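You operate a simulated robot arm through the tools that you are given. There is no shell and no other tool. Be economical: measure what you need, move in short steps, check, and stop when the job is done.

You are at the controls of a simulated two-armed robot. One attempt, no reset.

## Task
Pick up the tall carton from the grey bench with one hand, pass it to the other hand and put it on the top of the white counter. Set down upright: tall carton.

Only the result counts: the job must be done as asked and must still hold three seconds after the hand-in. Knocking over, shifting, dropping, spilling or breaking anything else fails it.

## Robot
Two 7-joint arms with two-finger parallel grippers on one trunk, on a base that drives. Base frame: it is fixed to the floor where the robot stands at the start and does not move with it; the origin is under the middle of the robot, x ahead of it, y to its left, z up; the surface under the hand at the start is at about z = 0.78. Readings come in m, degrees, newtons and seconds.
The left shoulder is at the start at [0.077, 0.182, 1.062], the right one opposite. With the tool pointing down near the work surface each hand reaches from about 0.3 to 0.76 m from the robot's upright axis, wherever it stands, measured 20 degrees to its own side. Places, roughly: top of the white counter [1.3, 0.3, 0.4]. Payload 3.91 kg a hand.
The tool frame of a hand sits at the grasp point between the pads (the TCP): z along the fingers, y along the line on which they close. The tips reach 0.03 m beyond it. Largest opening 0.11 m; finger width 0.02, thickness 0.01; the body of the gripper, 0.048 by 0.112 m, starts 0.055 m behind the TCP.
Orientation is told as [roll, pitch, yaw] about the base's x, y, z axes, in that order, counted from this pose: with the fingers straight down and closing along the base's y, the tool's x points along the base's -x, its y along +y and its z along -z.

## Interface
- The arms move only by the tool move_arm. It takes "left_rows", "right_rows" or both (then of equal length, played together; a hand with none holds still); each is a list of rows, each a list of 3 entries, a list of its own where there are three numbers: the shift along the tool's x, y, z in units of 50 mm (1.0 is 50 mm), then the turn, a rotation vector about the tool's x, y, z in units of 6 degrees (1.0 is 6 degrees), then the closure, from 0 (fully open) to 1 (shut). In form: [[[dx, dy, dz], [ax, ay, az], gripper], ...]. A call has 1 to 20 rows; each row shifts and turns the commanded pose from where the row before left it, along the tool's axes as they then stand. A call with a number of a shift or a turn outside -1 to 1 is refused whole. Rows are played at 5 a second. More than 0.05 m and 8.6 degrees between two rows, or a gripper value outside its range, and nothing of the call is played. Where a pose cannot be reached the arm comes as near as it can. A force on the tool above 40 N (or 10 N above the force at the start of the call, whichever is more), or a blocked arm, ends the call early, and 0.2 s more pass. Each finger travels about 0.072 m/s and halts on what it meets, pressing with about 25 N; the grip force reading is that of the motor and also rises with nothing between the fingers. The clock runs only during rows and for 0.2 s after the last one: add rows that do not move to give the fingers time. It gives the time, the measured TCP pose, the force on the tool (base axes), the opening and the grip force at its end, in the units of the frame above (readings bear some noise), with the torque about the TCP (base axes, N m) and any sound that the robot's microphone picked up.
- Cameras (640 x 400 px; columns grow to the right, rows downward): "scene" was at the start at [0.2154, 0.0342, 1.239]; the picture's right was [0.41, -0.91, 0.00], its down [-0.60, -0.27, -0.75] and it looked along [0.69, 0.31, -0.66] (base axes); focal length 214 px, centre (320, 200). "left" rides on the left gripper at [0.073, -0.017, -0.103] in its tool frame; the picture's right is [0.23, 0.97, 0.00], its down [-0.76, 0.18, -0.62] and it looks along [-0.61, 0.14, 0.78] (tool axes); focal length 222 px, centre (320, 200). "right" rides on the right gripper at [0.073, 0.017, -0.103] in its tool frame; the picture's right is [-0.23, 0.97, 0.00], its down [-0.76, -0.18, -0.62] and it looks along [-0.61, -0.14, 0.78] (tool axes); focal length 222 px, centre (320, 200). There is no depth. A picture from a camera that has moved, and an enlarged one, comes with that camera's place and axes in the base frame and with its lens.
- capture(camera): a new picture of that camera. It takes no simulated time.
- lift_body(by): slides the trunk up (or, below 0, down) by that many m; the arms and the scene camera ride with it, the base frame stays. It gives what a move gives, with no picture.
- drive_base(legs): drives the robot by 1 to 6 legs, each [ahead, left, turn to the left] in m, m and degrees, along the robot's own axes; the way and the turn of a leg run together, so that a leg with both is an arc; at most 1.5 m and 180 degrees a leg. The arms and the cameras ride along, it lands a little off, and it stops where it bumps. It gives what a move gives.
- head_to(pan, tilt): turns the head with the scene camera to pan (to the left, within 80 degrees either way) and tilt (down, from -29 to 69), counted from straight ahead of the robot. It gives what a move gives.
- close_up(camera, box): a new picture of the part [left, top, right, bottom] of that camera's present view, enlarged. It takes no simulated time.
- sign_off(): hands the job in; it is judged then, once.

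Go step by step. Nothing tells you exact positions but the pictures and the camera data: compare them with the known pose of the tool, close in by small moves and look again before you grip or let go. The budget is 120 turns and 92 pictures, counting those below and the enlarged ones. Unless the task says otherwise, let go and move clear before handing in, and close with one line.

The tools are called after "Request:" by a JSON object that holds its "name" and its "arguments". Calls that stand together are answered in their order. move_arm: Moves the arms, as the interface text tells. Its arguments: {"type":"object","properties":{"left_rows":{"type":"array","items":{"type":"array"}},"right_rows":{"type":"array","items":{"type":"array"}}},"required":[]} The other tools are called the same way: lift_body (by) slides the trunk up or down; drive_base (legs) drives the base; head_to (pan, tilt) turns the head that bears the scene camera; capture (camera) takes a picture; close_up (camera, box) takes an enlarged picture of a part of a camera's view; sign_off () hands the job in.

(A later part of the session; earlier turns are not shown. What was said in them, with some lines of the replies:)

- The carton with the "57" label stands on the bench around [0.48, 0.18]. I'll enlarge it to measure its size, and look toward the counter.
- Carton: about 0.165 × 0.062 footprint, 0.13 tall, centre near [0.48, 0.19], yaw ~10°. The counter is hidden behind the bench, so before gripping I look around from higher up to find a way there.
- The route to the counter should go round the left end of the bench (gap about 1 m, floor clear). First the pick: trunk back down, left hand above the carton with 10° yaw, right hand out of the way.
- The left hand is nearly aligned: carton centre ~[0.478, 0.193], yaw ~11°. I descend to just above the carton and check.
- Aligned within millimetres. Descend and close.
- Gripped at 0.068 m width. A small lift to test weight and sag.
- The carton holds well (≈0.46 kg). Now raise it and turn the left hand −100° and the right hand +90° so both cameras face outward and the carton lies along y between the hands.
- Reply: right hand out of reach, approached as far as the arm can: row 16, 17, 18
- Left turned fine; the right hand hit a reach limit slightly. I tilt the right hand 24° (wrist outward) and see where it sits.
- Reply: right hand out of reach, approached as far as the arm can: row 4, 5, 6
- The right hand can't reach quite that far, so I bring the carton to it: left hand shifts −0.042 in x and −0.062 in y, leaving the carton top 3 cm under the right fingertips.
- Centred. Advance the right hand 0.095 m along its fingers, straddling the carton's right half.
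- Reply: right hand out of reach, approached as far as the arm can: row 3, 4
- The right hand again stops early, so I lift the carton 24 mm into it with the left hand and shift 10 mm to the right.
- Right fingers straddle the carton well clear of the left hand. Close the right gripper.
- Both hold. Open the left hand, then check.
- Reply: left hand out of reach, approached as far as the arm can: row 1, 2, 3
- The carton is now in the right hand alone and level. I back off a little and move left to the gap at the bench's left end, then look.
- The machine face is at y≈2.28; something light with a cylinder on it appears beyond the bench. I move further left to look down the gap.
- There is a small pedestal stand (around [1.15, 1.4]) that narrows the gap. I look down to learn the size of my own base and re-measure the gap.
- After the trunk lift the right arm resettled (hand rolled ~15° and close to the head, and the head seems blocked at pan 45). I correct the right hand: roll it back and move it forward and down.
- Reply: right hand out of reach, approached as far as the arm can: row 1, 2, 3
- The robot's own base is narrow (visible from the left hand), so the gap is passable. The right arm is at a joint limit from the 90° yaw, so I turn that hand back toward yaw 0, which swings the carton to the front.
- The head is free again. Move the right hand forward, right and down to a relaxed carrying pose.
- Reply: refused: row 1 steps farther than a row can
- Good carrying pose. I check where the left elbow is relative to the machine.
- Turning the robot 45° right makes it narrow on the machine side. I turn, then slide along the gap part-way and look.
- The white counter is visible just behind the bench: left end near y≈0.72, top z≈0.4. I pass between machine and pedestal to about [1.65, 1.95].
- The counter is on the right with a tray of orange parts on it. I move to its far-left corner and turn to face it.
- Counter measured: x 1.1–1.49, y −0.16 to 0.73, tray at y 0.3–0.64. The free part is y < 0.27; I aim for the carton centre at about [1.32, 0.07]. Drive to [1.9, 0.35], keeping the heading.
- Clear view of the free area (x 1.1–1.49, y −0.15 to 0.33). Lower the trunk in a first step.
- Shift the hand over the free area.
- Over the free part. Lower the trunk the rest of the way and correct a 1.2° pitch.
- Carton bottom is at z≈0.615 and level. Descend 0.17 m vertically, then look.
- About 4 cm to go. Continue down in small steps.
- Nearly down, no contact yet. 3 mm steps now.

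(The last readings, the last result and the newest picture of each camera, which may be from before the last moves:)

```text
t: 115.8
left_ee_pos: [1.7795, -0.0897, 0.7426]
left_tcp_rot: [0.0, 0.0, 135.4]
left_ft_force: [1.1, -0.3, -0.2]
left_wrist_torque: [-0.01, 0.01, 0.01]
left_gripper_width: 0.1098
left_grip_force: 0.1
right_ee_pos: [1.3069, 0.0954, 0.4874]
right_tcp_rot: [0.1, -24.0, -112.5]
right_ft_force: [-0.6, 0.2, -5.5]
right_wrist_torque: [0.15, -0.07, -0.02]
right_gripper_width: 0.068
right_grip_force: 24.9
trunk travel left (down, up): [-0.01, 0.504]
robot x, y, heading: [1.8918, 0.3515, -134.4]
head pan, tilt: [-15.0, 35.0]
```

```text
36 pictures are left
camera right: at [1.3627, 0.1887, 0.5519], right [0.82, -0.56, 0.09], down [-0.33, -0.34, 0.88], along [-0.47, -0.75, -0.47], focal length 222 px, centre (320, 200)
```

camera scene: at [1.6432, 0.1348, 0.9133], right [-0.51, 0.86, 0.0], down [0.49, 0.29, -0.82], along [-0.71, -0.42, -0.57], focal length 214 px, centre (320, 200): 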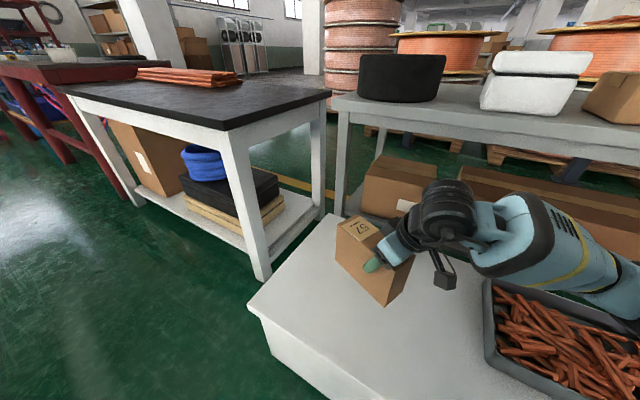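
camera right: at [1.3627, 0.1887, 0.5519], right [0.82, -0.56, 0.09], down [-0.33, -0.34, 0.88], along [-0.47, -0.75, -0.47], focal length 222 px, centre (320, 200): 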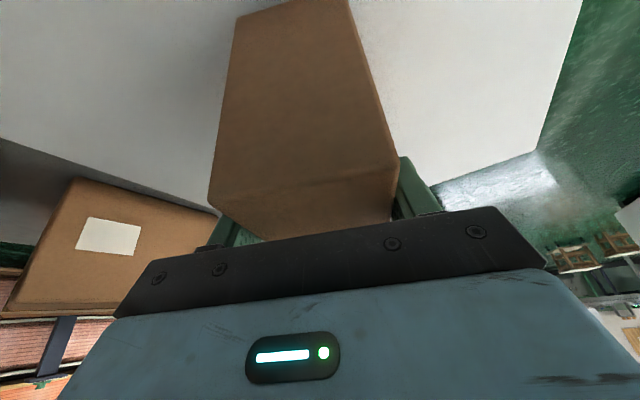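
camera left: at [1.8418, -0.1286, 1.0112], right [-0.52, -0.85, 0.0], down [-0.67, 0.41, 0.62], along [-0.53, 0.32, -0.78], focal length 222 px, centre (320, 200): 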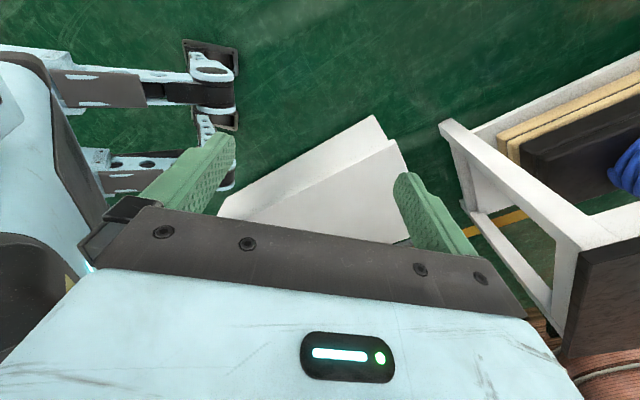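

Request:
{"name": "move_arm", "arguments": {"right_rows": [[[0.0163, 0, 0.037], [0, 0, 0], 1], [[0, 0, 0], [0, 0, 0], 1]]}}

Request:
{"name": "move_arm", "arguments": {"right_rows": [[[0.0163, 0, 0.037], [0, 0, 0], 1], [[0, 0, 0], [0, 0, 0], 1]]}}

Request:
{"name": "move_arm", "arguments": {"right_rows": [[[0.0163, 0, 0.037], [0, 0, 0], 1], [[0, 0, 0], [0, 0, 0], 1]]}}

```text
t: 116.5
left_ee_pos: [1.7789, -0.0893, 0.7418]
left_tcp_rot: [0.0, 0.0, 135.5]
left_ft_force: [-0.3, 0.0, 0.1]
left_wrist_torque: [-0.04, 0.04, -0.01]
left_gripper_width: 0.1099
left_grip_force: 0.0
right_ee_pos: [1.3048, 0.0957, 0.4857]
right_tcp_rot: [0.0, -24.0, -112.5]
right_ft_force: [-0.2, 0.0, -3.6]
right_wrist_torque: [0.14, -0.09, 0.03]
right_gripper_width: 0.0677
right_grip_force: 25.3
trunk travel left (down, up): [-0.01, 0.504]
robot x, y, heading: [1.8899, 0.3561, -134.5]
head pan, tilt: [-15.0, 35.0]
```

```text
t: 117.0
left_ee_pos: [1.779, -0.0898, 0.7418]
left_tcp_rot: [0.1, 0.0, 135.5]
left_ft_force: [0.1, -0.1, 0.3]
left_wrist_torque: [-0.01, 0.0, 0.01]
left_gripper_width: 0.1101
left_grip_force: 0.1
right_ee_pos: [1.3045, 0.096, 0.4835]
right_tcp_rot: [0.0, -24.1, -112.7]
right_ft_force: [0.0, 1.1, -0.7]
right_wrist_torque: [-0.1, 0.16, -0.06]
right_gripper_width: 0.0678
right_grip_force: 24.7
trunk travel left (down, up): [-0.01, 0.504]
robot x, y, heading: [1.8938, 0.3545, -134.4]
head pan, tilt: [-15.0, 35.0]
```

```text
t: 117.7
left_ee_pos: [1.7811, -0.0898, 0.7418]
left_tcp_rot: [0.1, 0.0, 135.6]
left_ft_force: [0.2, -0.8, -0.2]
left_wrist_torque: [0.02, 0.02, -0.01]
left_gripper_width: 0.1099
left_grip_force: 0.0
right_ee_pos: [1.3047, 0.0958, 0.4837]
right_tcp_rot: [-0.1, -24.3, -112.5]
right_ft_force: [-0.9, 1.4, 13.7]
right_wrist_torque: [0.55, -0.44, 0.03]
right_gripper_width: 0.068
right_grip_force: 25.5
trunk travel left (down, up): [-0.01, 0.504]
robot x, y, heading: [1.8895, 0.3542, -134.5]
head pan, tilt: [-15.0, 35.0]
```

Contact made. Relieve the pressure by 1 mm, then open.

Request:
{"name": "move_arm", "arguments": {"right_rows": [[[-0.009, 0, -0.02], [0, 0, 0], 1], [[0, 0, 0], [0, 0, 0], 0.6], [[0, 0, 0], [0, 0, 0], 0.3], [[0, 0, 0], [0, 0, 0], 0], [[0, 0, 0], [0, 0, 0], 0], [[0, 0, 0], [0, 0, 0], 0]]}}

Request:
{"name": "close_up", "arguments": {"camera": "scene", "box": [290, 180, 490, 340]}}

Request:
{"name": "capture", "arguments": {"camera": "right"}}

```text
t: 119.0
left_ee_pos: [1.7799, -0.0901, 0.7429]
left_tcp_rot: [0.1, 0.0, 135.5]
left_ft_force: [0.0, -0.6, 0.3]
left_wrist_torque: [0.01, 0.01, -0.02]
left_gripper_width: 0.1101
left_grip_force: 0.0
right_ee_pos: [1.3056, 0.0961, 0.4824]
right_tcp_rot: [0.0, -24.0, -112.5]
right_ft_force: [0.1, 0.5, 0.6]
right_wrist_torque: [-0.01, 0.03, 0.01]
right_gripper_width: 0.1099
right_grip_force: 0.1
trunk travel left (down, up): [-0.01, 0.504]
robot x, y, heading: [1.8921, 0.3511, -134.4]
head pan, tilt: [-15.0, 35.0]
```

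```text
2.50 times, centred on (390, 260) of scene
camera zoom: at [1.6435, 0.135, 0.9134], right [-0.51, 0.86, 0.0], down [0.49, 0.29, -0.82], along [-0.71, -0.42, -0.57], focal length 536 px, centre (145, 50)
```

zoom: 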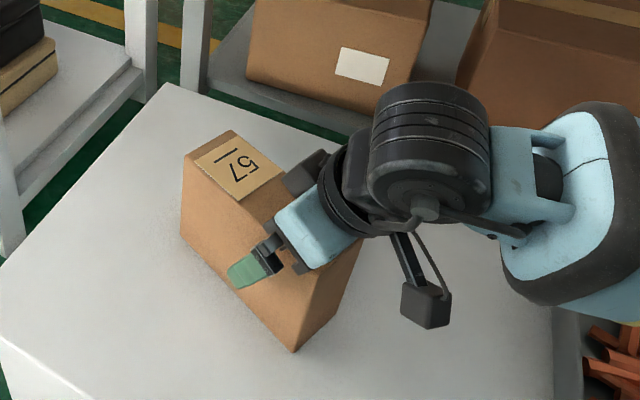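

```text
34 pictures are left
camera right: at [1.3626, 0.189, 0.5478], right [0.82, -0.56, 0.09], down [-0.33, -0.34, 0.88], along [-0.47, -0.75, -0.47], focal length 222 px, centre (320, 200)
```

right: 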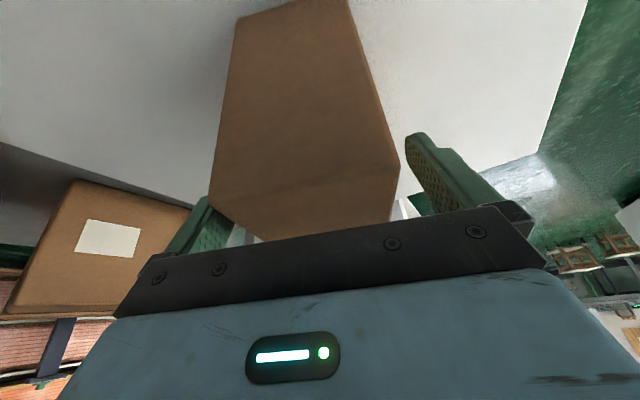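

Released and standing. Retract straight back along the fingers.

Request:
{"name": "move_arm", "arguments": {"right_rows": [[[0, 0, -0.4], [0, 0, 0], 0], [[0, 0, -0.7], [0, 0, 0], 0], [[0, 0, -0.9], [0, 0, 0], 0], [[0, 0, -0.9], [0, 0, 0], 0], [[0, 0, -0.9], [0, 0, 0], 0], [[0, 0, 0], [0, 0, 0], 0]]}}

Request:
{"name": "capture", "arguments": {"camera": "scene"}}

```text
t: 120.5
left_ee_pos: [1.7797, -0.0889, 0.7428]
left_tcp_rot: [0.1, 0.0, 135.5]
left_ft_force: [-0.5, 0.0, -0.7]
left_wrist_torque: [-0.01, 0.0, 0.0]
left_gripper_width: 0.1101
left_grip_force: 0.1
right_ee_pos: [1.3357, 0.1675, 0.6554]
right_tcp_rot: [0.1, -24.0, -112.6]
right_ft_force: [0.9, -0.6, 0.3]
right_wrist_torque: [-0.02, 0.05, -0.01]
right_gripper_width: 0.1098
right_grip_force: 0.0
trunk travel left (down, up): [-0.01, 0.504]
robot x, y, heading: [1.891, 0.357, -134.3]
head pan, tilt: [-15.0, 35.0]
```

```text
33 pictures are left
camera scene: at [1.6435, 0.135, 0.9134], right [-0.51, 0.86, 0.0], down [0.49, 0.29, -0.82], along [-0.71, -0.42, -0.57], focal length 214 px, centre (320, 200)
```

scene: 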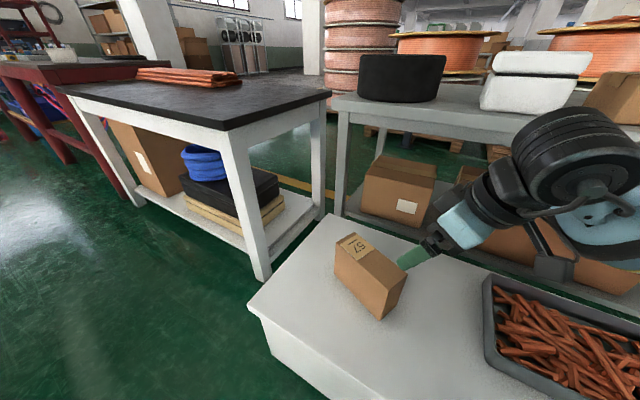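

The carton stands upright on the white counter, clear of the tray, and the hand is well clear of it. Handing in.

Request:
{"name": "sign_off", "arguments": {}}

```text
The job is handed in.
```

The tall carton was lifted with the left hand, passed to the right hand, and now stands upright on the white counter with both hands clear.
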